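You operate a simulated robot arm through the tools that you are given. There is no shell and no other tool.

Carry out the task below with a simulated robot arm. There is one attempt and no reset: what you move stays moved.

## Task
Switch the stove on, steam the cups in the pot and heat the steel kettle to 75 C.

It is judged by the outcome, as a careful person would: the job done as asked, and still so three seconds after it is handed in. It fails if anything else is knocked over, pushed out of place, dropped, spilled or broken.

## Robot
A 7-joint arm with a two-finger parallel gripper, fixed in place. Base frame: the origin is on the floor under the middle of its stand, x ahead of it, y to its left, z up. Lengths are in m, angles in degrees, forces in N, time in s.
With the tool pointing down near the work surface it reaches from about 0.24 to 0.68 m from the base axis. Its first joint turns from -66.0 to 66.0 degrees. Payload 2.4 kg.
Tool frame: the origin (TCP) lies between the finger pads and is the grasp point; the fingertips stand 0.03 m ahead of it; z points along the fingers, y is the line along which they close. Largest opening 0.094 m; finger width 0.028, thickness 0.01; the body of the gripper, 0.05 by 0.096 m, starts 0.055 m behind the TCP.
Orientation is that of the tool frame in the base frame, as [roll, pitch, yaw] about the fixed x, y, z axes, in that order (R = Rz(yaw) Ry(pitch) Rx(roll)). With the fingers straight down and closing along the base's y, the tool's x points along the base's -x, its y along +y and its z along -z.

## Interface
- The arm moves only by the tool servo_tool. Its arguments are lists of equal length, an entry for each row: "xyz": the shift along the tool's x, y, z in cm, a list of three; "dr": the turn, a rotation vector about the tool's x, y, z in degrees, a list of three. In form: {"xyz": [[dx, dy, dz], ...], "dr": [[rx, ry, rz], ...]}. A call has 1 to 20 rows; each row is the pose to reach, as a shift and turn from the pose commanded when the call began, along the tool's axes at that moment. "fingers" is the finger opening in cm, from 0 to 9.4, set as the call begins (left out, the last holds). A row lasts 0.2 s, in which the tool goes at most 0.05 m and 8.6 degrees; a call with a longer step from one row to the next is refused whole, and so is a gripper value outside its range. Where a pose cannot be reached the arm comes as near as it can. A force on the tool above 40 N (or 10 N above the force at the start of the call, whichever is more), or a blocked arm, ends the call early, and 0.2 s more pass. Each finger travels about 0.153 m/s and halts on what it meets, pressing with about 38 N; the grip force reading is that of the motor and also rises with nothing between the fingers. The clock runs only during rows and for 0.2 s after the last one: add rows that repeat a pose to give the fingers time. The reply holds the time, the measured pose of the TCP, the force on the tool along the base axes, the opening and the grip force, in the units named above and with some noise, with the torque about the TCP (base axes, N m) and any sound that the robot's microphone picked up, and new pictures: "pictures" is both (left out), scene, wrist or none.
- Cameras (640 x 400 px; columns grow to the right, rows downward): "scene" is fixed at [0.0496, 0.4833, 1.4444]; the picture's right is [-0.63, -0.78, 0.00], its down [-0.46, 0.37, -0.81] and it looks along [0.63, -0.51, -0.59] (base axes); focal length 311 px, centre (320, 200). "wrist" rides on the gripper at [0.076, 0.014, -0.103] in the tool frame; the picture's right is [-0.18, 0.98, 0.00], its down [-0.75, -0.14, -0.64] and it looks along [-0.63, -0.12, 0.77] (tool axes); focal length 243 px, centre (320, 200). There is no depth. A picture from a camera that has moved, and an enlarged one, comes with that camera's place and axes in the base frame and with its lens.
- close_up(camera, box): a new picture of the part [left, top, right, bottom] of that camera's present view, enlarged. The clock stands still meanwhile.
- close_job(): hands the job in; it is judged then, once.

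Nothing tells you positions but the pictures and the camera data. Unless the task says otherwise, let go and move clear before handing in.

The tools are called after "Emit:" as a command line: name --argument value ..., lists and objects as JSON in quotes. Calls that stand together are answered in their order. servo_tool: Moves the arm, as the interface text tells. Its arguments: {"type":"object","properties":{"xyz":{"type":"array","items":{"type":"array","items":{"type":"number"}}},"dr":{"type":"array","items":{"type":"array","items":{"type":"number"}}},"fingers":{"type":"number"},"pictures":{"type":"string","enum":["both","scene","wrist","none"]}},"required":["xyz","dr"]} The other tools are called the same way: close_up (camera, box) takes an enlarged picture of a part of a camera's view; close_job () hands the job in.

At the start:

```text
time_s: 0.0
tcp_pos: [0.3506, 0.0572, 1.1443]
orientation: [180.0, 0.0, -180.0]
wrist_force: [-0.1, -0.6, 0.5]
ft_torque: [-0.02, 0.01, -0.01]
width: 0.0941
gripper_force: 0.1
```

scene: 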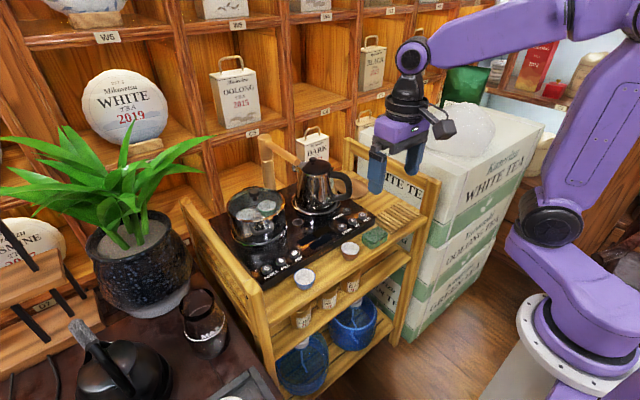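
wrist: 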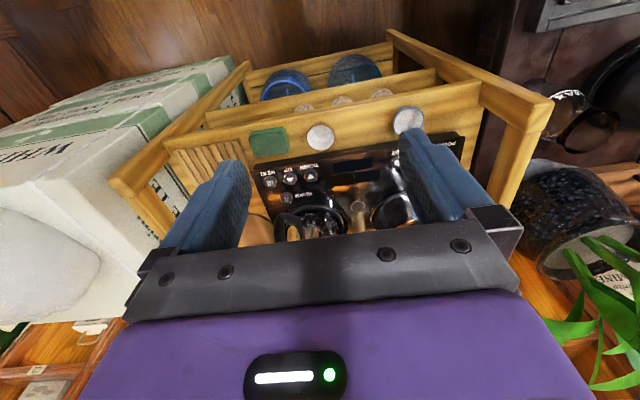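

I see a tea cart with a two-burner stove: a pot with cups on the left and a steel kettle on the right, with a control panel in front. I'll zoom in to read the controls before moving anything.

Emit:
close_up --camera "scene" --box '[210, 150, 410, 290]'

Emit:
close_up --camera "scene" --box '[290, 190, 390, 260]'

Emit:
close_up --camera "wrist" --box '[230, 90, 480, 250]'

Emit:
close_up --camera "scene" --box '[240, 230, 340, 300]'

```text
2.86 times, centred on (310, 220) of scene
camera zoom: at [0.0496, 0.4833, 1.4444], right [-0.63, -0.78, 0.0], down [-0.46, 0.37, -0.81], along [0.63, -0.51, -0.59], focal length 888 px, centre (349, 143)
```

zoom: 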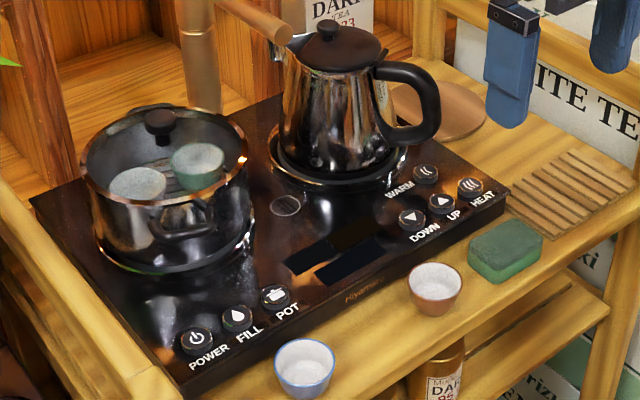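

```text
5.71 times, centred on (340, 225) of scene
camera zoom: at [0.0496, 0.4833, 1.4444], right [-0.63, -0.78, 0.0], down [-0.46, 0.37, -0.81], along [0.63, -0.51, -0.59], focal length 1776 px, centre (206, 57)
```

zoom: 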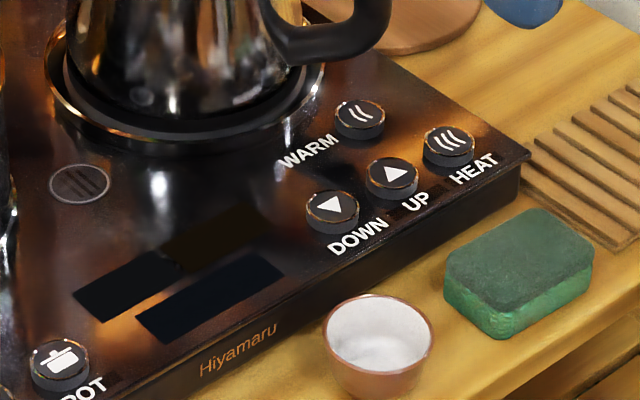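

```text
2.50 times, centred on (355, 170) of wrist
camera zoom: at [0.2735, 0.0701, 1.2479], right [0.18, 0.98, 0.0], down [0.75, -0.14, 0.64], along [0.63, -0.12, -0.77], focal length 606 px, centre (232, 275)
```

zoom: 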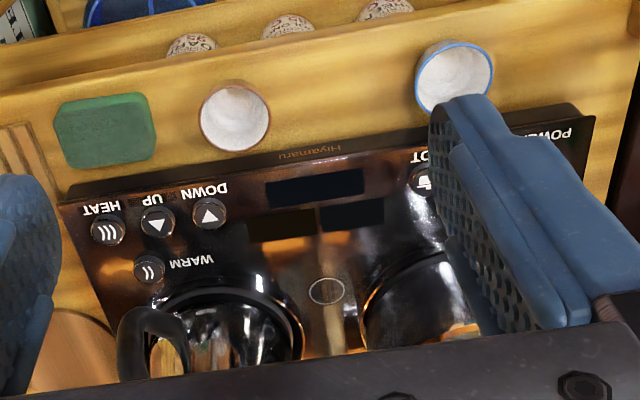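

```text
5.71 times, centred on (290, 265) of scene
camera zoom: at [0.0496, 0.4833, 1.4444], right [-0.63, -0.78, 0.0], down [-0.46, 0.37, -0.81], along [0.63, -0.51, -0.59], focal length 1776 px, centre (491, -171)
```

zoom: 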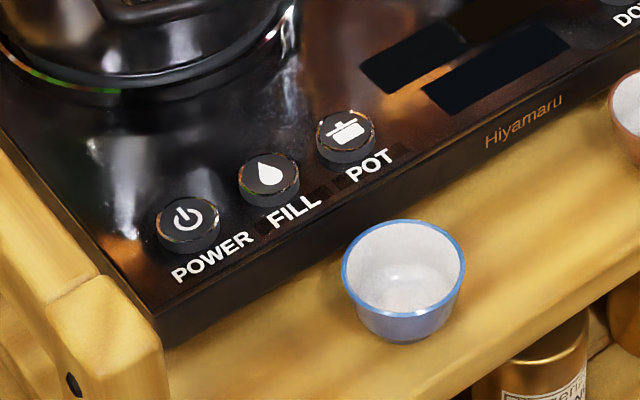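

The buttons (POWER, FILL, POT on the left; DOWN, UP, HEAT and WARM on the right) lie in a row around x≈0.555, z≈0.83. Next I'll look closely at the kettle, the faucet pipe and the pot before pressing anything.

Emit:
close_up --camera "scene" --box '[285, 145, 365, 215]'

Emit:
close_up --camera "scene" --box '[220, 175, 300, 245]'

Emit:
close_up --camera "scene" --box '[250, 120, 350, 200]'

Emit:
close_up --camera "scene" --box '[170, 260, 410, 400]'

```text
5.71 times, centred on (325, 180) of scene
camera zoom: at [0.0496, 0.4833, 1.4444], right [-0.63, -0.78, 0.0], down [-0.46, 0.37, -0.81], along [0.63, -0.51, -0.59], focal length 1776 px, centre (291, 314)
```

zoom: 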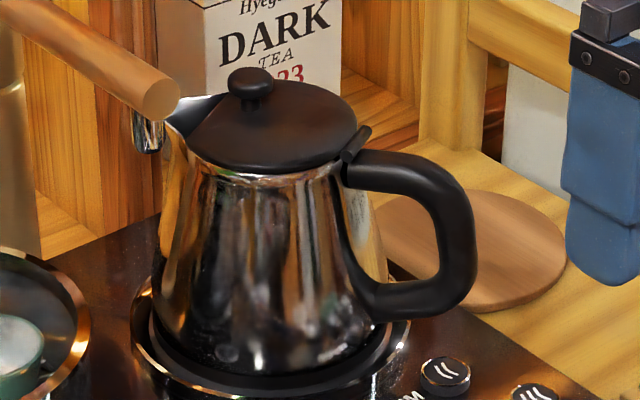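

```text
5.71 times, centred on (260, 210) of scene
camera zoom: at [0.0496, 0.4833, 1.4444], right [-0.63, -0.78, 0.0], down [-0.46, 0.37, -0.81], along [0.63, -0.51, -0.59], focal length 1776 px, centre (663, 143)
```

zoom: 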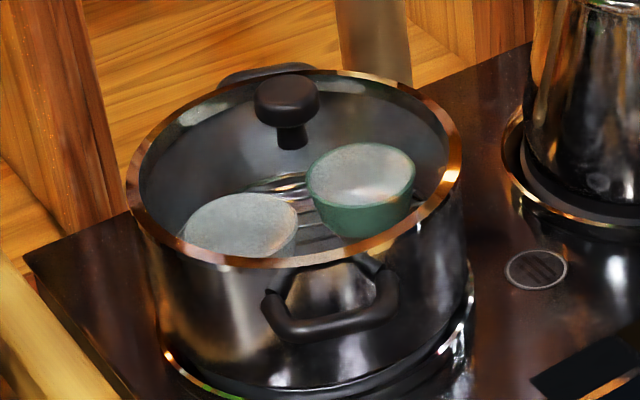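

```text
5.00 times, centred on (300, 160) of scene
camera zoom: at [0.0496, 0.4833, 1.4444], right [-0.63, -0.78, 0.0], down [-0.46, 0.37, -0.81], along [0.63, -0.51, -0.59], focal length 1554 px, centre (420, 400)
```

zoom: 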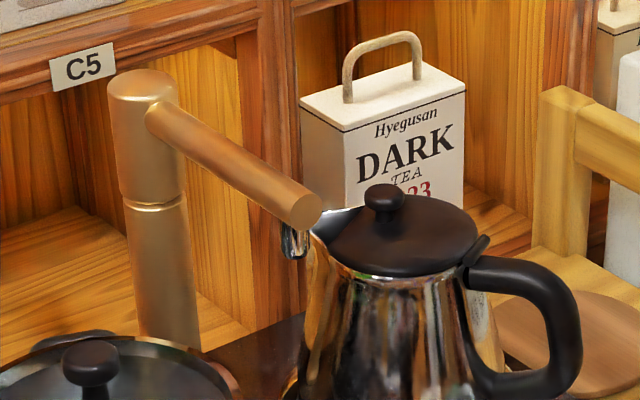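

```text
2.67 times, centred on (290, 330) of scene
camera zoom: at [0.0496, 0.4833, 1.4444], right [-0.63, -0.78, 0.0], down [-0.46, 0.37, -0.81], along [0.63, -0.51, -0.59], focal length 829 px, centre (400, -147)
```

zoom: 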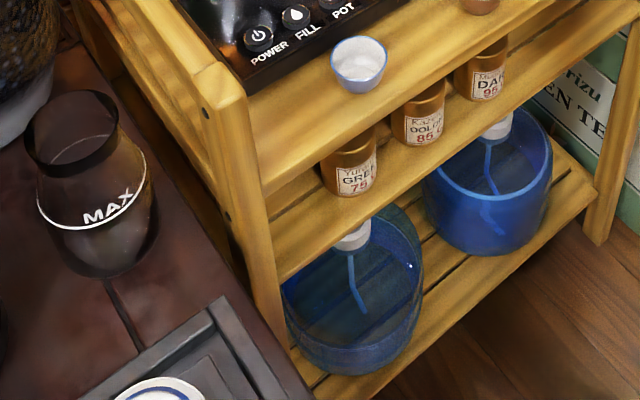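

The faucet isn't needed unless the kettle turns out empty, so I'm leaving FILL alone. First I'll close the fingers and move to about 10 cm above POWER, near (0.554, 0.250), to check alignment.

Emit:
servo_tool --xyz '[[-2.2, 2.1, 2.0], [-4.5, 4.3, 4.0], [-6.8, 6.4, 6.0], [-9.0, 8.6, 8.0], [-11.3, 10.7, 10.0], [-13.5, 12.9, 12.0], [-15.8, 15.0, 14.0], [-18.0, 17.2, 16.0], [-20.3, 19.3, 18.0], [-20.3, 19.3, 18.0]]' --dr '[[0, 0, 0], [0, 0, 0], [0, 0, 0], [0, 0, 0], [0, 0, 0], [0, 0, 0], [0, 0, 0], [0, 0, 0], [0, 0, 0], [0, 0, 0]]' --fingers 0 --pictures "both"

```text
time_s: 2.2
tcp_pos: [0.5538, 0.2474, 0.9633]
orientation: [-180.0, 0.0, 179.9]
wrist_force: [-0.3, 0.2, -0.1]
ft_torque: [0.0, -0.02, 0.02]
width: 0.0001
gripper_force: 33.0
camera wrist: at [0.4771, 0.2612, 1.067], right [0.18, 0.98, 0.0], down [0.75, -0.14, 0.64], along [0.63, -0.12, -0.77], focal length 243 px, centre (320, 200)
```

scene: 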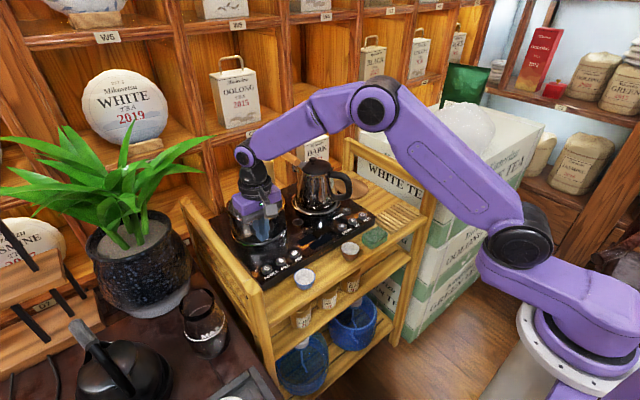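
wrist: 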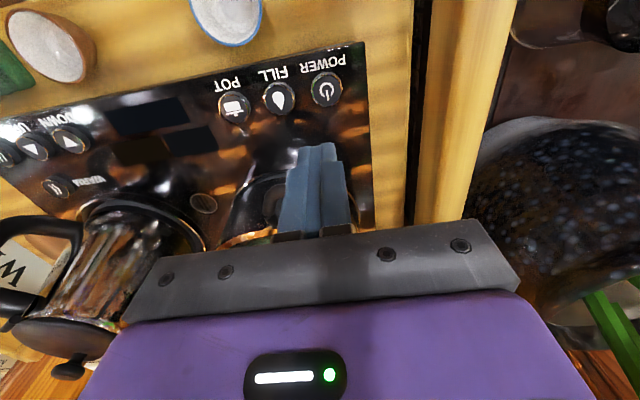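

The fingers are closed and hover about 8 cm above the panel. Combining both views puts POWER near (0.537, 0.256) with its top at z≈0.85, so I'll shift there, lower to about 2.5 cm above it and check again.

Emit:
servo_tool --xyz '[[1.0, 0.5, 2.0], [1.7, 0.9, 4.0], [1.7, 0.9, 5.3], [1.7, 0.9, 5.3]]' --dr '[[0, 0, 0], [0, 0, 0], [0, 0, 0], [0, 0, 0]]' --pictures "both"

Emit:
close_up --camera "wrist" --box '[220, 30, 420, 170]'

Emit:
close_up --camera "scene" --box '[220, 210, 330, 290]'

```text
time_s: 3.2
tcp_pos: [0.5373, 0.2557, 0.9119]
orientation: [179.9, -0.1, 180.0]
wrist_force: [0.1, -0.5, 0.0]
ft_torque: [-0.01, 0.01, 0.0]
width: 0.0
gripper_force: 32.8
camera wrist: at [0.4601, 0.269, 1.0154], right [0.18, 0.98, 0.0], down [0.75, -0.14, 0.64], along [0.63, -0.12, -0.77], focal length 243 px, centre (320, 200)
```

scene: 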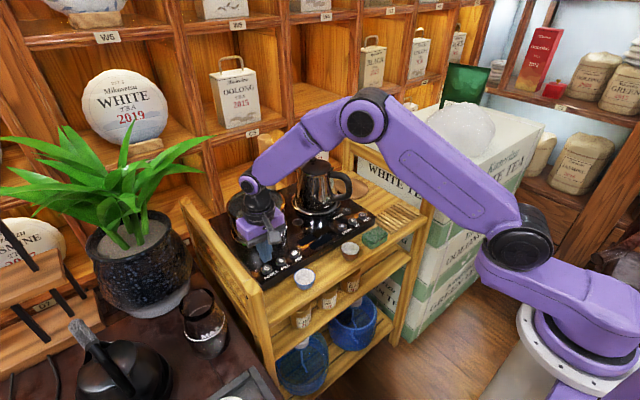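
wrist: 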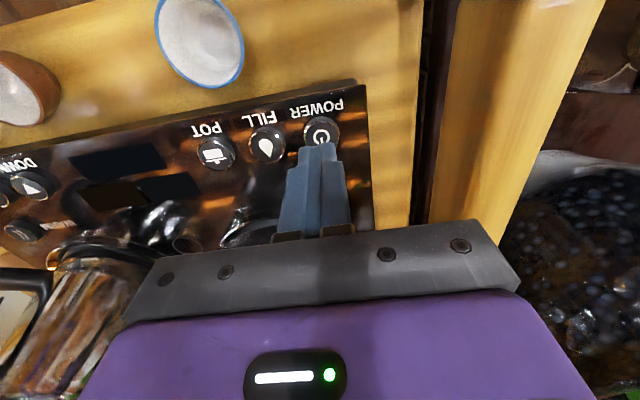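

```text
2.86 times, centred on (320, 100) of wrist
camera zoom: at [0.4601, 0.269, 1.0154], right [0.18, 0.98, 0.0], down [0.75, -0.14, 0.64], along [0.63, -0.12, -0.77], focal length 693 px, centre (320, 486)
```

zoom: 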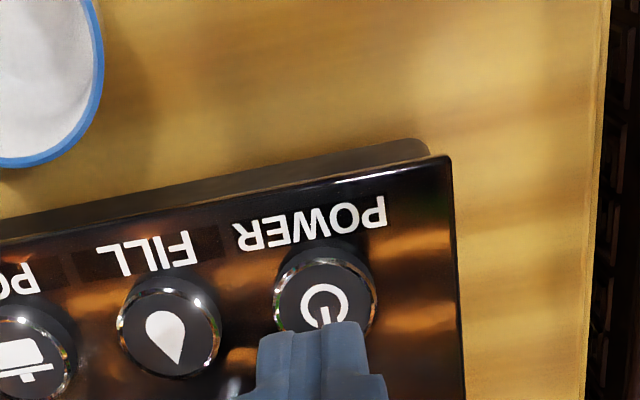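

```text
5.00 times, centred on (275, 250) of scene
camera zoom: at [0.0496, 0.4833, 1.4444], right [-0.63, -0.78, 0.0], down [-0.46, 0.37, -0.81], along [0.63, -0.51, -0.59], focal length 1554 px, centre (545, -50)
```

zoom: 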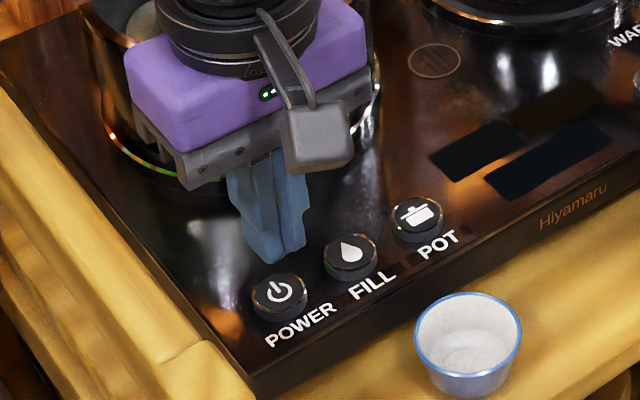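

The closed fingertips sit almost directly above POWER. I'll go straight down in small steps and watch the force and the microphone.

Emit:
servo_tool --xyz '[[0, 0, 1.0], [0, 0, 1.8], [0, 0, 2.2], [0, 0, 2.5], [0, 0, 2.5]]' --dr '[[0, 0, 0], [0, 0, 0], [0, 0, 0], [0, 0, 0], [0, 0, 0]]' --pictures "both"

Emit:
close_up --camera "scene" --box '[220, 210, 330, 290]'

Emit:
close_up --camera "wrist" --box '[220, 50, 420, 190]'

```text
time_s: 4.4
tcp_pos: [0.5365, 0.2573, 0.8846]
orientation: [-180.0, 0.0, 179.9]
wrist_force: [0.4, -0.5, 0.3]
ft_torque: [0.02, -0.01, -0.01]
width: 0.0
gripper_force: 32.2
camera wrist: at [0.4598, 0.2715, 0.9895], right [0.18, 0.98, 0.0], down [0.75, -0.14, 0.64], along [0.63, -0.12, -0.77], focal length 243 px, centre (320, 200)
```

scene: 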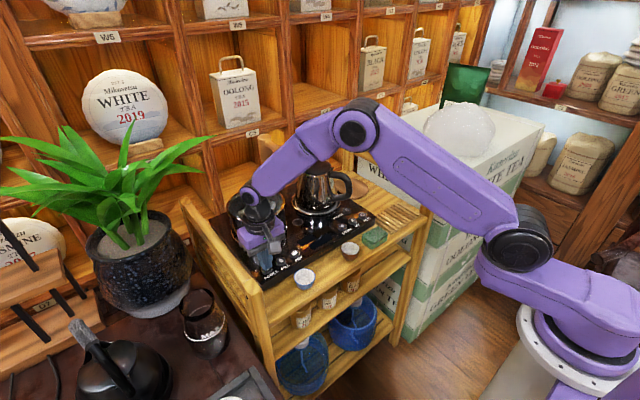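
wrist: 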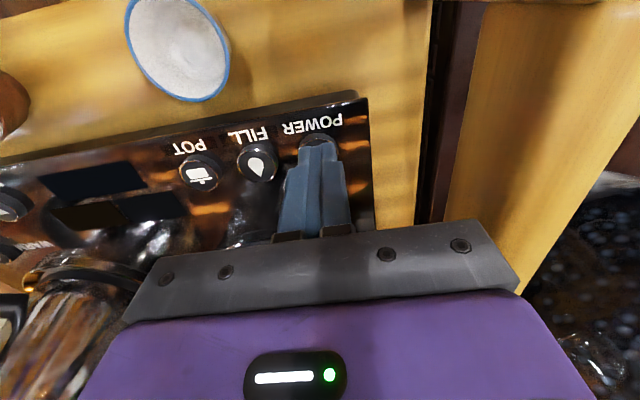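

```text
5.00 times, centred on (275, 250) of scene
camera zoom: at [0.0496, 0.4833, 1.4444], right [-0.63, -0.78, 0.0], down [-0.46, 0.37, -0.81], along [0.63, -0.51, -0.59], focal length 1554 px, centre (545, -50)
```

zoom: 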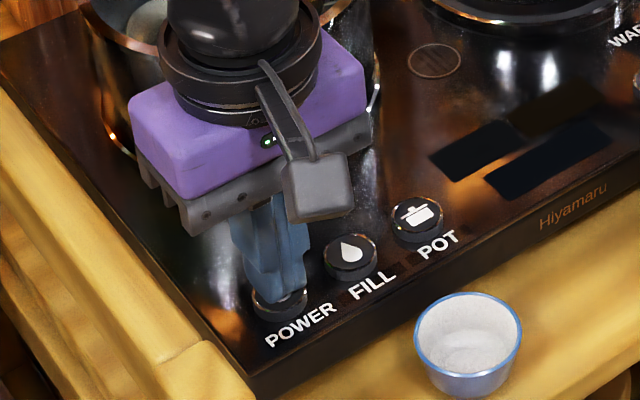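

```text
2.86 times, centred on (320, 120) of wrist
camera zoom: at [0.4598, 0.2715, 0.9895], right [0.18, 0.98, 0.0], down [0.75, -0.14, 0.64], along [0.63, -0.12, -0.77], focal length 693 px, centre (320, 429)
```

zoom: 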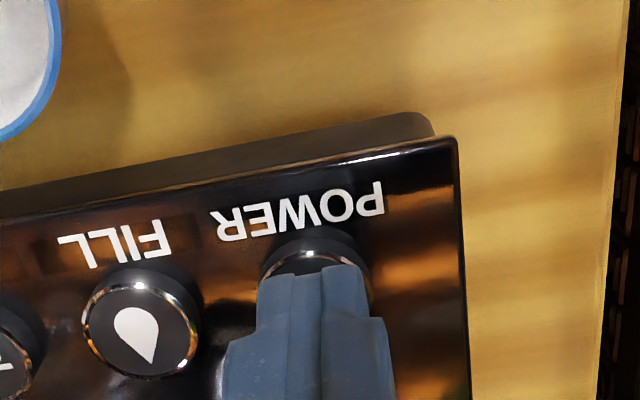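

The fingertips are just above the POWER button with no contact yet. I'll keep descending in 2–3 mm steps.

Emit:
servo_tool --xyz '[[0, 0, 0.2], [0, 0, 0.4], [0, 0, 0.6], [0, 0, 0.6]]' --dr '[[0, 0, 0], [0, 0, 0], [0, 0, 0], [0, 0, 0]]' --pictures "scene"

Emit:
close_up --camera "scene" --box '[240, 200, 350, 290]'

```text
time_s: 5.4
tcp_pos: [0.5375, 0.2576, 0.8802]
orientation: [-180.0, 0.1, 180.0]
wrist_force: [0.2, 0.2, 0.3]
ft_torque: [0.06, 0.02, 0.01]
width: 0.0
gripper_force: 32.2
```

scene: 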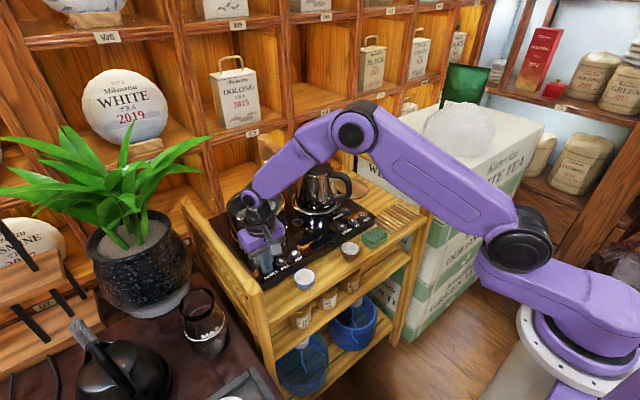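

```text
4.44 times, centred on (295, 245) of scene
camera zoom: at [0.0496, 0.4833, 1.4444], right [-0.63, -0.78, 0.0], down [-0.46, 0.37, -0.81], along [0.63, -0.51, -0.59], focal length 1381 px, centre (431, 0)
```

zoom: 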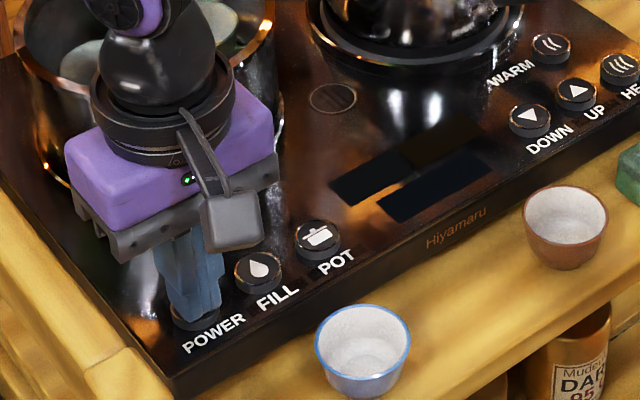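

Still no meaningful force at tip z≈0.850. I'll continue down a few more millimetres.

Emit:
servo_tool --xyz '[[0, 0, 0.2], [0, 0, 0.4], [0, 0, 0.6], [0, 0, 0.6]]' --dr '[[0, 0, 0], [0, 0, 0], [0, 0, 0], [0, 0, 0]]' --pictures "scene"

Emit:
close_up --camera "scene" --box '[240, 200, 350, 290]'

```text
time_s: 6.4
tcp_pos: [0.5356, 0.2571, 0.8757]
orientation: [179.9, 0.1, -180.0]
wrist_force: [-4.7, -0.2, 7.9]
ft_torque: [-0.01, 0.15, -0.01]
width: 0.0001
gripper_force: 32.8
heard: click
```

scene: 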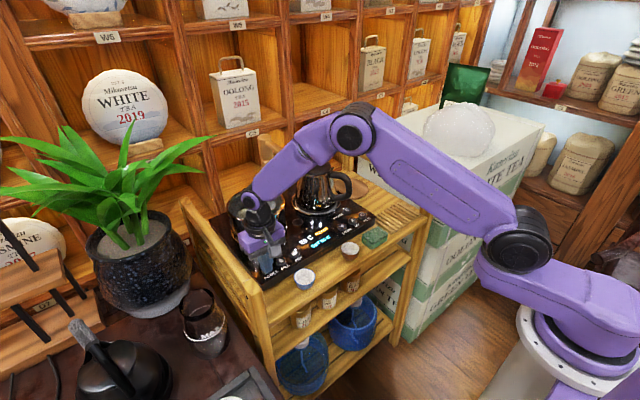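

```text
4.44 times, centred on (295, 245) of scene
camera zoom: at [0.0493, 0.4833, 1.4444], right [-0.63, -0.78, 0.0], down [-0.46, 0.37, -0.81], along [0.63, -0.51, -0.59], focal length 1381 px, centre (431, 0)
```

zoom: 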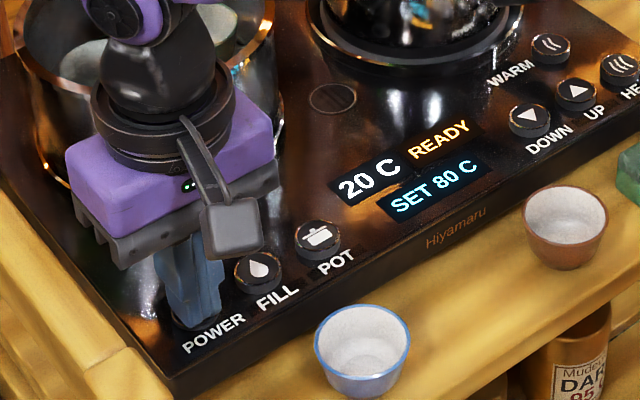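

POWER clicked and the display lights up: 20 C, READY, SET 80 C. I'll lift clear and move over the POT button, near (0.538, 0.174).

Emit:
servo_tool --xyz '[[0, 0, -1.5], [0, 0, -3.0], [0, -4.0, -3.0], [0, -8.2, -3.0], [0, -8.2, -2.4], [0, -8.2, -2.4]]' --dr '[[0, 0, 0], [0, 0, 0], [0, 0, 0], [0, 0, 0], [0, 0, 0], [0, 0, 0]]' --pictures "both"

Emit:
close_up --camera "scene" --box '[240, 200, 350, 290]'

Emit:
close_up --camera "wrist" --box '[220, 50, 420, 190]'

```text
time_s: 7.8
tcp_pos: [0.5379, 0.1756, 0.8977]
orientation: [-179.9, 0.0, -179.9]
wrist_force: [0.6, 0.2, -0.5]
ft_torque: [-0.02, 0.02, -0.01]
width: 0.0
gripper_force: 33.4
camera wrist: at [0.4612, 0.1888, 1.0014], right [0.18, 0.98, 0.0], down [0.75, -0.14, 0.64], along [0.63, -0.12, -0.77], focal length 243 px, centre (320, 200)
```

scene: 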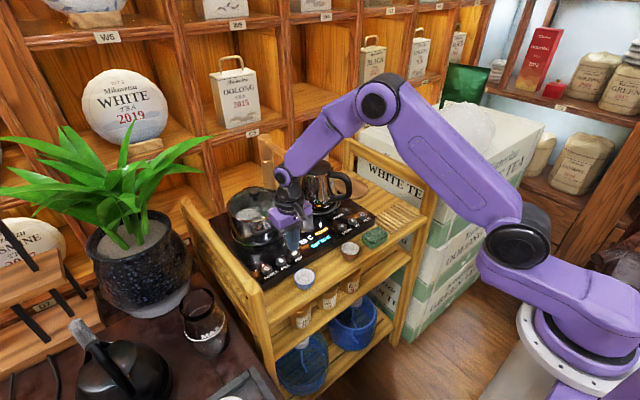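
wrist: 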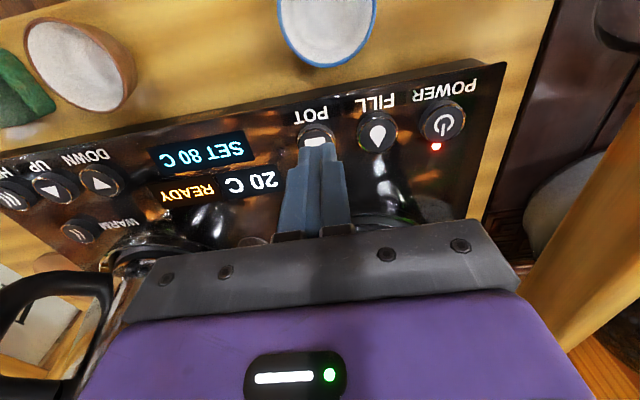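

```text
4.44 times, centred on (295, 245) of scene
camera zoom: at [0.0496, 0.4833, 1.4444], right [-0.63, -0.78, 0.0], down [-0.46, 0.37, -0.81], along [0.63, -0.51, -0.59], focal length 1381 px, centre (431, 0)
```

zoom: 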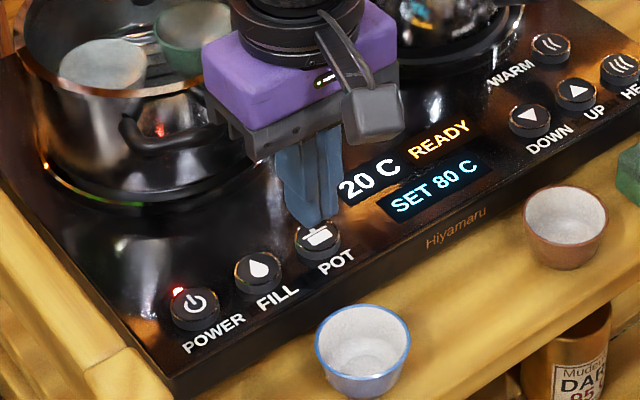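

```text
2.86 times, centred on (320, 120) of wrist
camera zoom: at [0.4612, 0.1888, 1.0014], right [0.18, 0.98, 0.0], down [0.75, -0.14, 0.64], along [0.63, -0.12, -0.77], focal length 693 px, centre (320, 429)
```

zoom: 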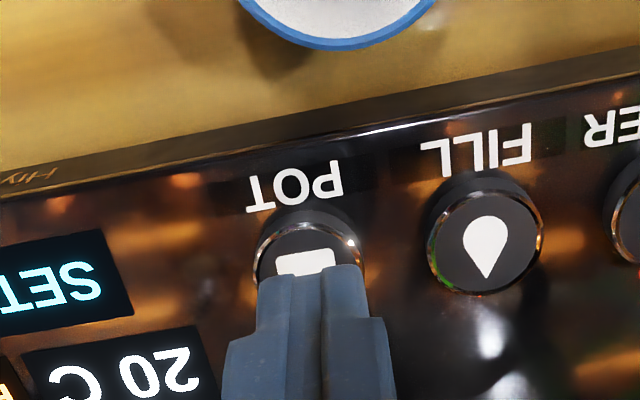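

POWER's red light is on and the fingertips are over POT. I'll press down the same depth that worked before.

Emit:
servo_tool --xyz '[[0, 0, 1.2], [0, 0, 1.8], [0, 0, 2.1], [0, 0, 2.4], [0, 0, 2.4]]' --dr '[[0, 0, 0], [0, 0, 0], [0, 0, 0], [0, 0, 0], [0, 0, 0]]' --pictures "scene"

Emit:
close_up --camera "scene" --box '[240, 200, 350, 290]'

```text
time_s: 9.0
tcp_pos: [0.5366, 0.1762, 0.8751]
orientation: [-180.0, 0.2, 180.0]
wrist_force: [1.7, 0.7, 7.6]
ft_torque: [-0.02, -0.05, 0.0]
width: 0.0
gripper_force: 32.9
heard: click
```

scene: 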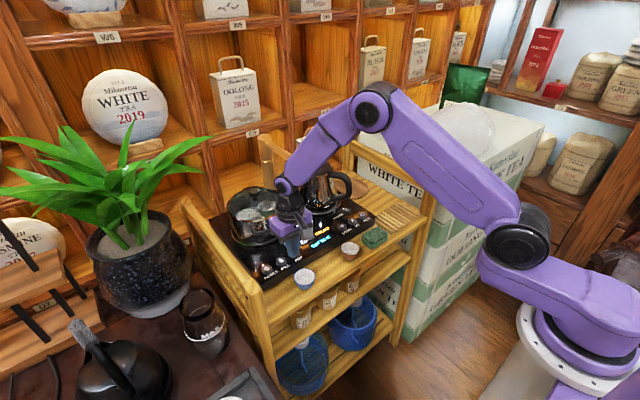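

```text
4.44 times, centred on (295, 245) of scene
camera zoom: at [0.0495, 0.4833, 1.4444], right [-0.63, -0.78, 0.0], down [-0.46, 0.37, -0.81], along [0.63, -0.51, -0.59], focal length 1381 px, centre (431, 0)
```

zoom: 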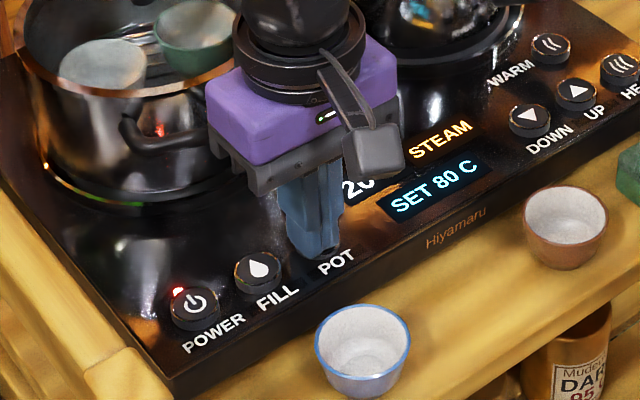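

POT clicked and the display now shows STEAM. I'll lift and move to the DOWN button, near (0.539, 0.004), to bring the set point from 80 to 75.

Emit:
servo_tool --xyz '[[0, 0, -1.5], [0, 0, -3.0], [0, -4.3, -3.0], [0, -8.6, -3.0], [0, -12.9, -3.0], [-0.1, -17.1, -3.0], [-0.1, -17.1, -2.4], [-0.1, -17.1, -2.4]]' --dr '[[0, 0, 0], [0, 0, 0], [0, 0, 0], [0, 0, 0], [0, 0, 0], [0, 0, 0], [0, 0, 0], [0, 0, 0]]' --pictures "both"

Emit:
close_up --camera "scene" --box '[280, 180, 390, 260]'

Emit:
close_up --camera "wrist" --box '[220, 50, 420, 190]'

Emit:
close_up --camera "scene" --box '[220, 175, 330, 290]'

```text
time_s: 10.8
tcp_pos: [0.5401, 0.0053, 0.8954]
orientation: [180.0, 0.0, 180.0]
wrist_force: [-0.1, 0.0, 0.4]
ft_torque: [0.01, 0.05, 0.02]
width: 0.0005
gripper_force: 33.4
camera wrist: at [0.4626, 0.0179, 0.9991], right [0.18, 0.98, 0.0], down [0.75, -0.14, 0.64], along [0.63, -0.12, -0.77], focal length 243 px, centre (320, 200)
```

scene: 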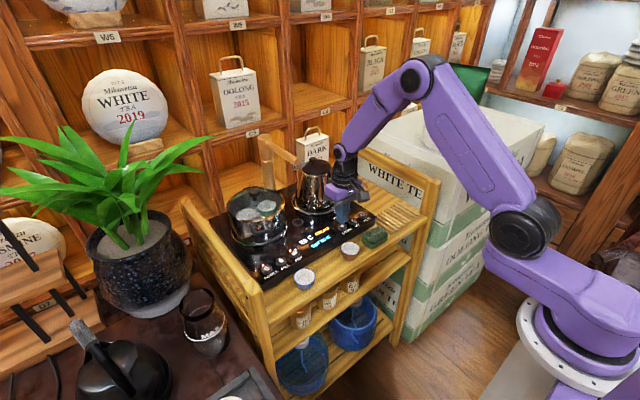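
wrist: 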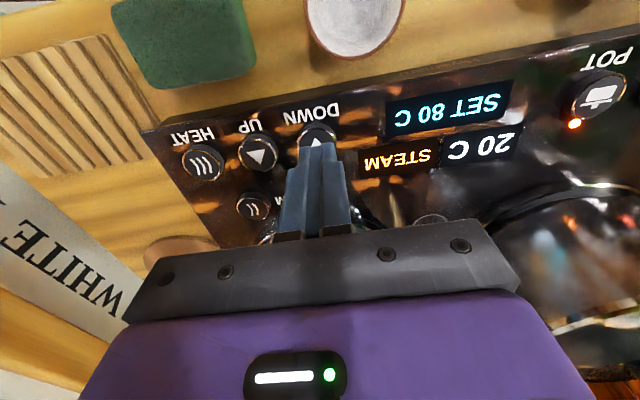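

```text
5.00 times, centred on (335, 220) of scene
camera zoom: at [0.0496, 0.4833, 1.4444], right [-0.63, -0.78, 0.0], down [-0.46, 0.37, -0.81], along [0.63, -0.51, -0.59], focal length 1554 px, centre (245, 100)
```

zoom: 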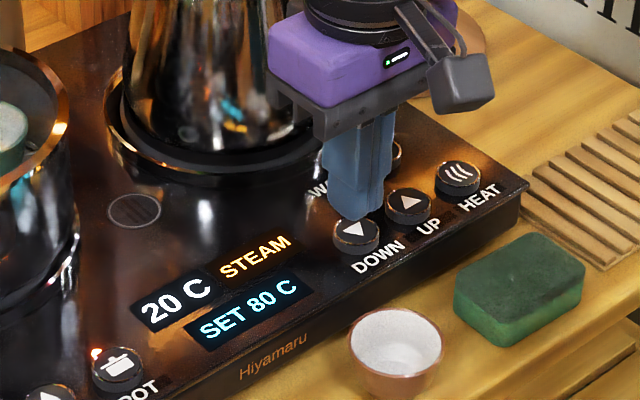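

```text
2.86 times, centred on (320, 120) of wrist
camera zoom: at [0.4626, 0.0179, 0.9991], right [0.18, 0.98, 0.0], down [0.75, -0.14, 0.64], along [0.63, -0.12, -0.77], focal length 693 px, centre (320, 429)
```

zoom: 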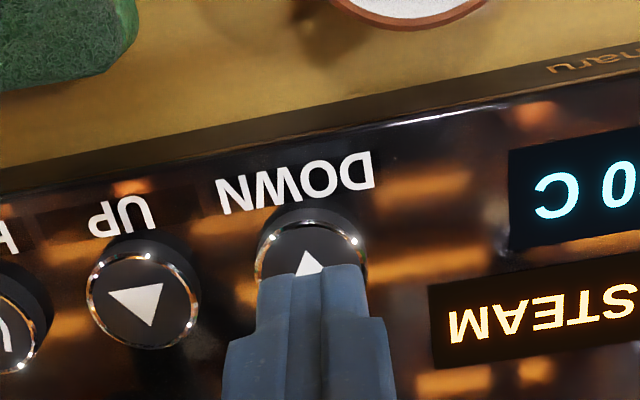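

```text
3.48 times, centred on (275, 232) of scene
camera zoom: at [0.0496, 0.4833, 1.4444], right [-0.63, -0.78, 0.0], down [-0.46, 0.37, -0.81], along [0.63, -0.51, -0.59], focal length 1081 px, centre (476, 87)
```

zoom: 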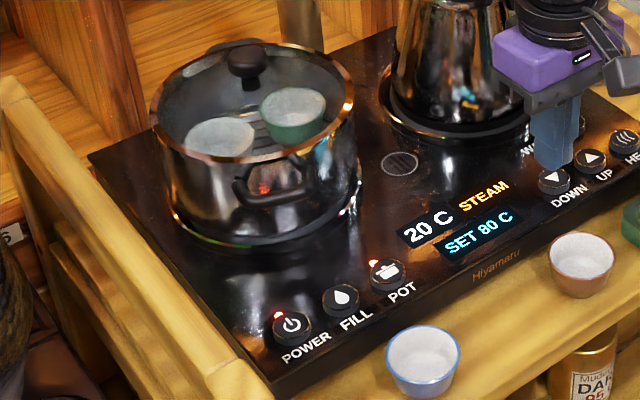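

POT's red light is lit (steaming) and the tips are over DOWN. I'll press DOWN once and release, to see how big a step it makes.

Emit:
servo_tool --xyz '[[0, 0, 1.2], [0, 0, 1.8], [0, 0, 2.1], [0, 0, 2.4], [0, 0, 1.9], [0, 0, 1.4], [0, 0, 1.4]]' --dr '[[0, 0, 0], [0, 0, 0], [0, 0, 0], [0, 0, 0], [0, 0, 0], [0, 0, 0], [0, 0, 0]]' --pictures "none"

Emit:
close_up --camera "scene" --box '[280, 180, 390, 260]'

```text
time_s: 12.4
tcp_pos: [0.5379, 0.006, 0.884]
orientation: [180.0, 0.0, -180.0]
wrist_force: [-0.3, -0.2, -0.2]
ft_torque: [0.0, 0.01, 0.01]
width: 0.0001
gripper_force: 32.8
heard: click
```

```text
5.00 times, centred on (335, 220) of scene
camera zoom: at [0.0496, 0.4833, 1.4444], right [-0.63, -0.78, 0.0], down [-0.46, 0.37, -0.81], along [0.63, -0.51, -0.59], focal length 1554 px, centre (245, 100)
```

zoom: 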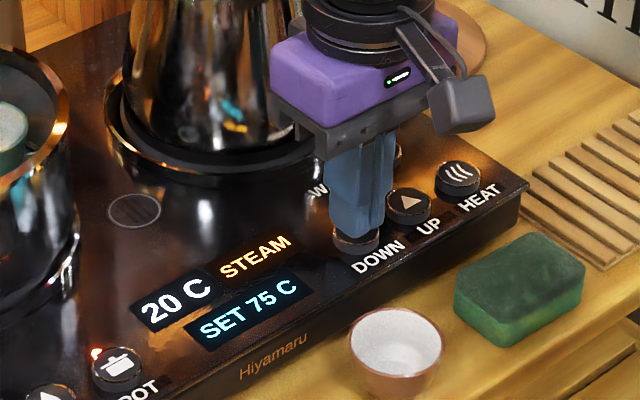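

One DOWN press set the target to exactly 75 C. Next I'll lift and move over HEAT, near (0.540, −0.079).

Emit:
servo_tool --xyz '[[0, 0, -1.0], [0, 0, -2.0], [0, -4.2, -2.0], [-0.1, -8.4, -2.0], [-0.1, -8.4, -1.0], [-0.1, -8.4, -1.0]]' --dr '[[0, 0, 0], [0, 0, 0], [0, 0, 0], [0, 0, 0], [0, 0, 0], [0, 0, 0]]' --pictures "both"

Emit:
close_up --camera "scene" --box '[280, 180, 390, 260]'

Emit:
close_up --camera "wrist" --box '[220, 50, 420, 190]'

```text
time_s: 13.8
tcp_pos: [0.5404, -0.0785, 0.8943]
orientation: [180.0, -0.1, -180.0]
wrist_force: [-0.4, -0.4, -0.5]
ft_torque: [-0.02, 0.01, 0.0]
width: 0.0
gripper_force: 32.7
camera wrist: at [0.4634, -0.0657, 0.9981], right [0.18, 0.98, 0.0], down [0.75, -0.14, 0.64], along [0.63, -0.12, -0.77], focal length 243 px, centre (320, 200)
```

scene: 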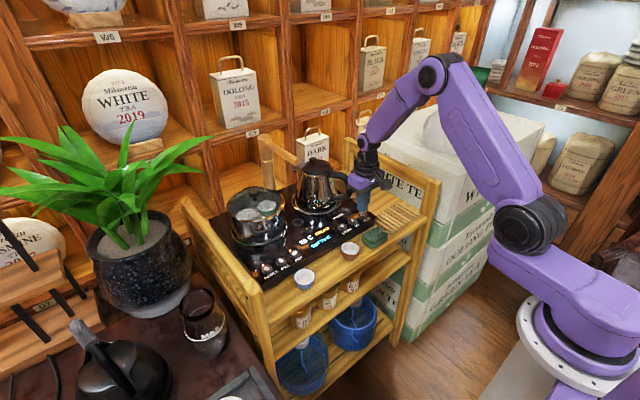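
wrist: 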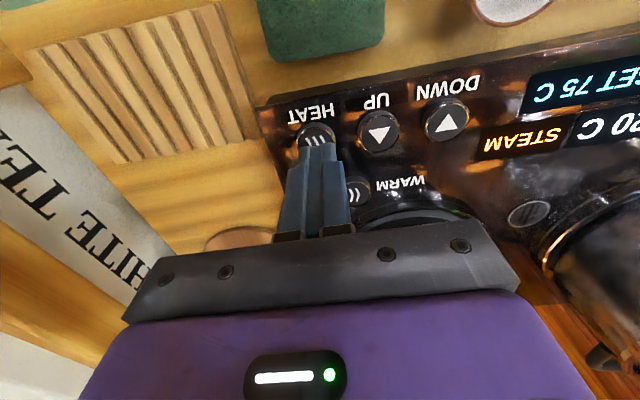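

```text
5.00 times, centred on (335, 220) of scene
camera zoom: at [0.0496, 0.4833, 1.4444], right [-0.63, -0.78, 0.0], down [-0.46, 0.37, -0.81], along [0.63, -0.51, -0.59], focal length 1554 px, centre (245, 100)
```

zoom: 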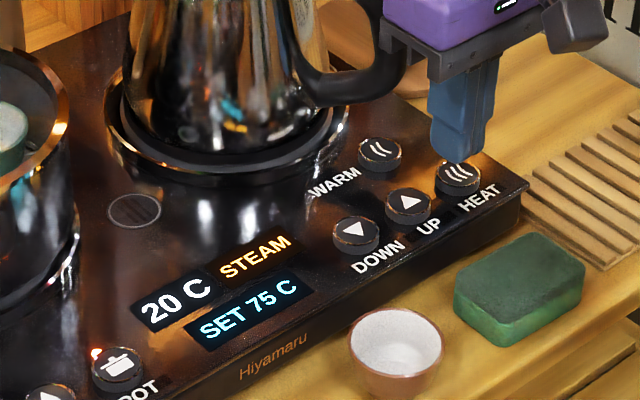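

```text
2.86 times, centred on (320, 120) of wrist
camera zoom: at [0.4634, -0.0657, 0.9981], right [0.18, 0.98, 0.0], down [0.75, -0.14, 0.64], along [0.63, -0.12, -0.77], focal length 693 px, centre (320, 429)
```

zoom: 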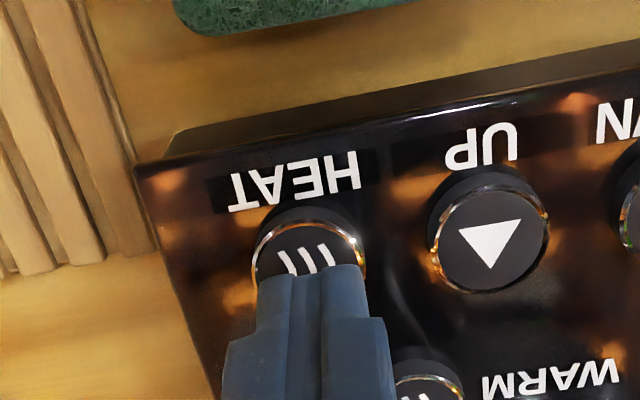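

The tips are over HEAT, but the kettle handle is near the gripper body. I'll check that clearance before pressing.

Emit:
close_up --camera "scene" --box '[325, 150, 405, 220]'

Emit:
close_up --camera "wrist" --box '[300, 130, 640, 400]'

```text
5.71 times, centred on (365, 185) of scene
camera zoom: at [0.0496, 0.4833, 1.4444], right [-0.63, -0.78, 0.0], down [-0.46, 0.37, -0.81], along [0.63, -0.51, -0.59], focal length 1776 px, centre (63, 286)
```

zoom: 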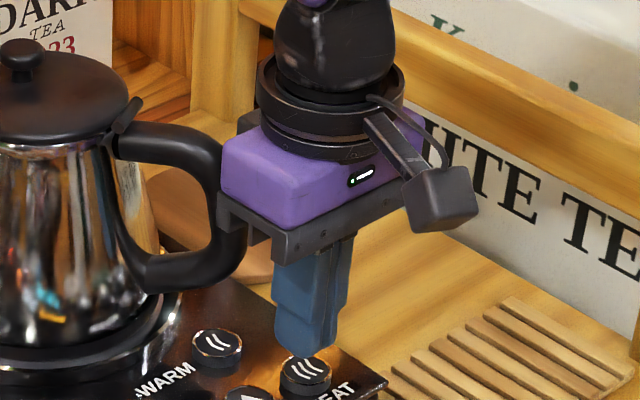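

```text
1.48 times, centred on (470, 265) of wrist
camera zoom: at [0.4634, -0.0657, 0.9981], right [0.18, 0.98, 0.0], down [0.75, -0.14, 0.64], along [0.63, -0.12, -0.77], focal length 359 px, centre (98, 104)
```

zoom: 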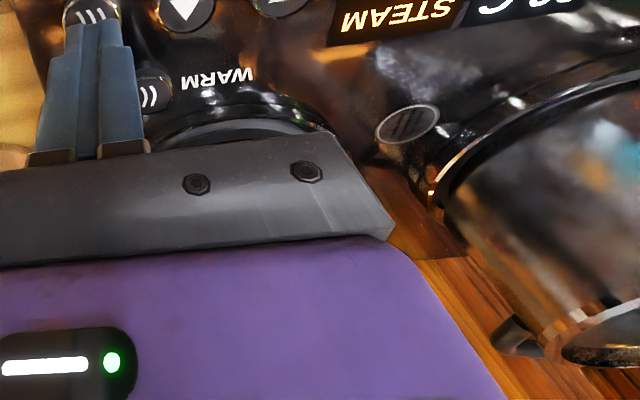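

The gripper body appears to be about 2 cm clear of the handle, on the robot side. I'll shift 4 mm toward the robot for extra margin, still well on the button, and press HEAT slowly.

Emit:
servo_tool --xyz '[[0.4, 0, 0.5], [0.4, 0, 1.1], [0.4, 0, 1.5], [0.4, 0, 1.8], [0.4, 0, 2.0], [0.4, 0, 1.5], [0.4, 0, 0.8], [0.4, 0, 0.8]]' --dr '[[0, 0, 0], [0, 0, 0], [0, 0, 0], [0, 0, 0], [0, 0, 0], [0, 0, 0], [0, 0, 0], [0, 0, 0]]' --pictures "scene"

Emit:
close_up --camera "scene" --box '[280, 180, 390, 260]'

Emit:
close_up --camera "scene" --box '[220, 145, 370, 255]'

```text
time_s: 15.6
tcp_pos: [0.5344, -0.0786, 0.8862]
orientation: [-180.0, -0.1, -180.0]
wrist_force: [-0.7, -0.4, 0.7]
ft_torque: [0.0, 0.01, 0.02]
width: 0.0001
gripper_force: 33.0
heard: click
```

scene: 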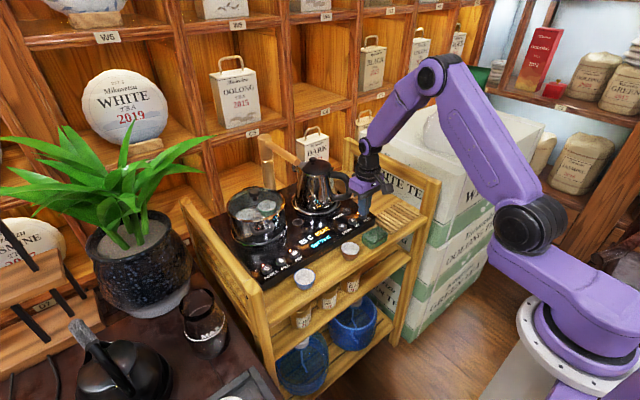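

```text
5.00 times, centred on (335, 220) of scene
camera zoom: at [0.0496, 0.4833, 1.4444], right [-0.63, -0.78, 0.0], down [-0.46, 0.37, -0.81], along [0.63, -0.51, -0.59], focal length 1554 px, centre (245, 100)
```

zoom: 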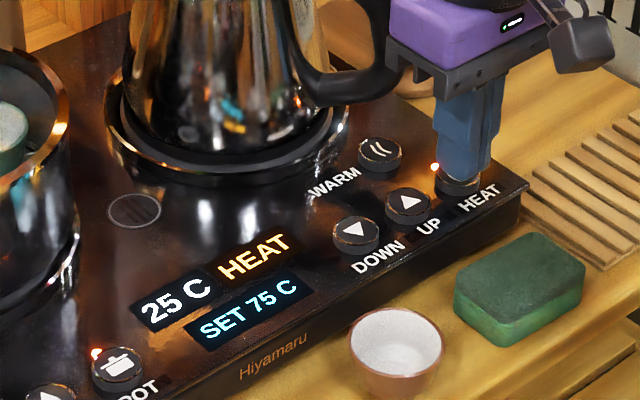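

```text
3.64 times, centred on (295, 200) of scene
camera zoom: at [0.0496, 0.4833, 1.4444], right [-0.63, -0.78, 0.0], down [-0.46, 0.37, -0.81], along [0.63, -0.51, -0.59], focal length 1130 px, centre (411, 200)
```

zoom: 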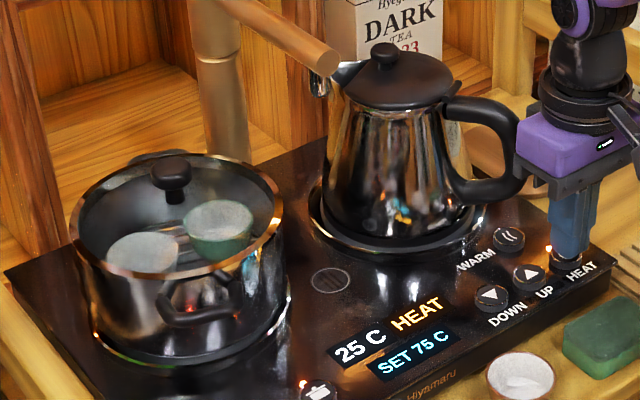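

HEAT is on with its light lit: 25 C and rising, SET 75 C, with the POT light still on. I'll lift clear, back off toward the start position and watch the temperature.

Emit:
servo_tool --xyz '[[0.5, 0, -2.0], [1.5, 0, -5.0], [3.0, 0, -9.0], [6.0, 1.5, -12.5], [9.0, 3.0, -16.0], [12.0, 5.0, -19.0], [15.0, 7.0, -21.5], [15.0, 7.0, -21.5]]' --dr '[[0, 0, 0], [0, 0, 0], [0, 0, 0], [0, 0, 0], [0, 0, 0], [0, 0, 0], [0, 0, 0], [0, 0, 0]]' --pictures "scene"

Emit:
close_up --camera "scene" --box '[220, 145, 390, 290]'

```text
time_s: 17.4
tcp_pos: [0.3854, -0.0099, 1.0989]
orientation: [180.0, 0.1, 179.9]
wrist_force: [0.7, 0.1, -0.5]
ft_torque: [0.01, -0.03, 0.01]
width: 0.0001
gripper_force: 33.2
```

scene: 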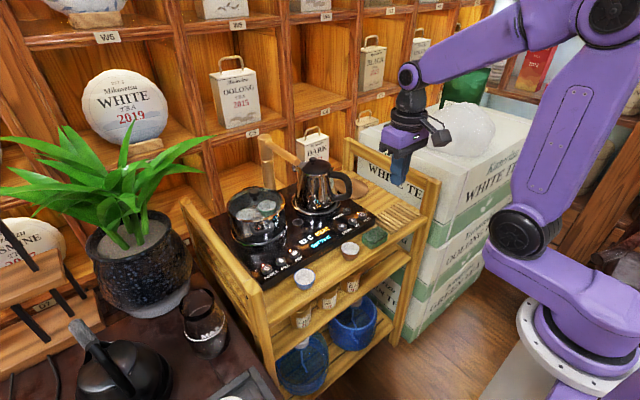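

```text
2.76 times, centred on (305, 218) of scene
camera zoom: at [0.0495, 0.4833, 1.4444], right [-0.63, -0.78, 0.0], down [-0.46, 0.37, -0.81], along [0.63, -0.51, -0.59], focal length 857 px, centre (361, 152)
```

zoom: 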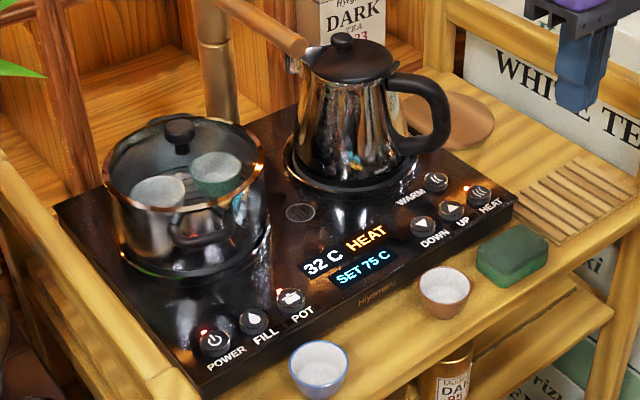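

The arm is clear. The display reads 32 C, HEAT, SET 75 C, rising about 4 C per second. I'll wait with the arm still.

Emit:
servo_tool --xyz '[[0, 0, 0], [0, 0, 0], [0, 0, 0], [0, 0, 0], [0, 0, 0], [0, 0, 0], [0, 0, 0], [0, 0, 0], [0, 0, 0], [0, 0, 0], [0, 0, 0], [0, 0, 0], [0, 0, 0], [0, 0, 0], [0, 0, 0], [0, 0, 0], [0, 0, 0], [0, 0, 0], [0, 0, 0], [0, 0, 0]]' --dr '[[0, 0, 0], [0, 0, 0], [0, 0, 0], [0, 0, 0], [0, 0, 0], [0, 0, 0], [0, 0, 0], [0, 0, 0], [0, 0, 0], [0, 0, 0], [0, 0, 0], [0, 0, 0], [0, 0, 0], [0, 0, 0], [0, 0, 0], [0, 0, 0], [0, 0, 0], [0, 0, 0], [0, 0, 0], [0, 0, 0]]' --pictures "none"

Emit:
close_up --camera "scene" --box '[220, 145, 390, 290]'

```text
time_s: 21.6
tcp_pos: [0.3877, -0.0094, 1.0987]
orientation: [180.0, 0.1, -180.0]
wrist_force: [-0.7, -0.5, -1.0]
ft_torque: [0.01, 0.01, 0.01]
width: 0.0
gripper_force: 32.7
```

```text
2.76 times, centred on (305, 218) of scene
camera zoom: at [0.0496, 0.4833, 1.4444], right [-0.63, -0.78, 0.0], down [-0.46, 0.37, -0.81], along [0.63, -0.51, -0.59], focal length 857 px, centre (361, 152)
```

zoom: 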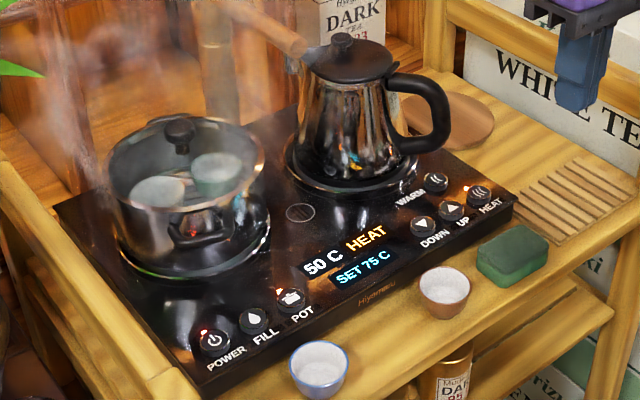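

The pot is steaming now and the kettle is at 50 C, still rising. I'll wait a few more seconds.

Emit:
servo_tool --xyz '[[0, 0, 0], [0, 0, 0], [0, 0, 0], [0, 0, 0], [0, 0, 0], [0, 0, 0], [0, 0, 0], [0, 0, 0], [0, 0, 0], [0, 0, 0], [0, 0, 0], [0, 0, 0], [0, 0, 0], [0, 0, 0], [0, 0, 0], [0, 0, 0], [0, 0, 0], [0, 0, 0], [0, 0, 0], [0, 0, 0]]' --dr '[[0, 0, 0], [0, 0, 0], [0, 0, 0], [0, 0, 0], [0, 0, 0], [0, 0, 0], [0, 0, 0], [0, 0, 0], [0, 0, 0], [0, 0, 0], [0, 0, 0], [0, 0, 0], [0, 0, 0], [0, 0, 0], [0, 0, 0], [0, 0, 0], [0, 0, 0], [0, 0, 0], [0, 0, 0], [0, 0, 0]]' --pictures "none"

Emit:
close_up --camera "scene" --box '[220, 145, 390, 290]'

```text
time_s: 25.8
tcp_pos: [0.3861, -0.0084, 1.0998]
orientation: [179.9, 0.0, 180.0]
wrist_force: [0.5, -0.1, -0.3]
ft_torque: [0.04, -0.02, 0.0]
width: 0.0
gripper_force: 32.8
```

```text
2.76 times, centred on (305, 218) of scene
camera zoom: at [0.0496, 0.4833, 1.4444], right [-0.63, -0.78, 0.0], down [-0.46, 0.37, -0.81], along [0.63, -0.51, -0.59], focal length 857 px, centre (361, 152)
```

zoom: 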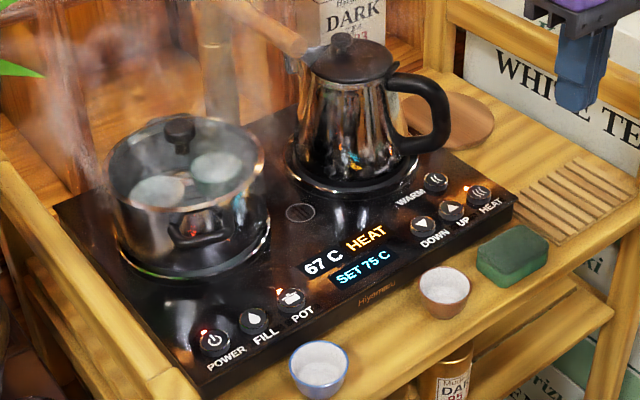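

The kettle is at 67 C and the pot keeps steaming. About 2 more seconds should bring it to 75 C.

Emit:
servo_tool --xyz '[[0, 0, 0], [0, 0, 0], [0, 0, 0], [0, 0, 0], [0, 0, 0], [0, 0, 0], [0, 0, 0], [0, 0, 0], [0, 0, 0], [0, 0, 0], [0, 0, 0]]' --dr '[[0, 0, 0], [0, 0, 0], [0, 0, 0], [0, 0, 0], [0, 0, 0], [0, 0, 0], [0, 0, 0], [0, 0, 0], [0, 0, 0], [0, 0, 0], [0, 0, 0]]' --pictures "none"

Emit:
close_up --camera "scene" --box '[220, 145, 390, 290]'

```text
time_s: 28.2
tcp_pos: [0.3853, -0.0083, 1.0985]
orientation: [-179.9, 0.0, 180.0]
wrist_force: [0.4, 0.8, 0.4]
ft_torque: [-0.02, 0.01, 0.0]
width: 0.0002
gripper_force: 32.8
```

```text
2.76 times, centred on (305, 218) of scene
camera zoom: at [0.0496, 0.4833, 1.4444], right [-0.63, -0.78, 0.0], down [-0.46, 0.37, -0.81], along [0.63, -0.51, -0.59], focal length 857 px, centre (361, 152)
```

zoom: 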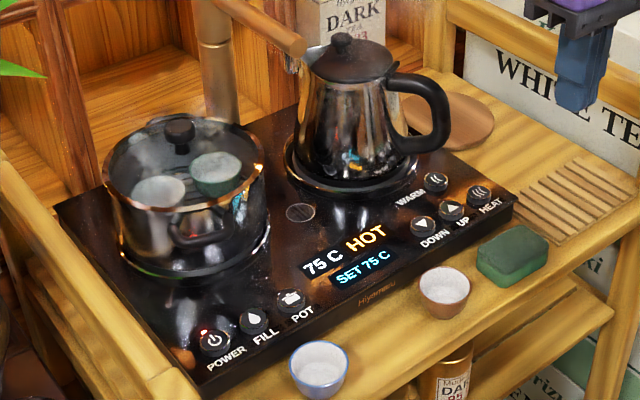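

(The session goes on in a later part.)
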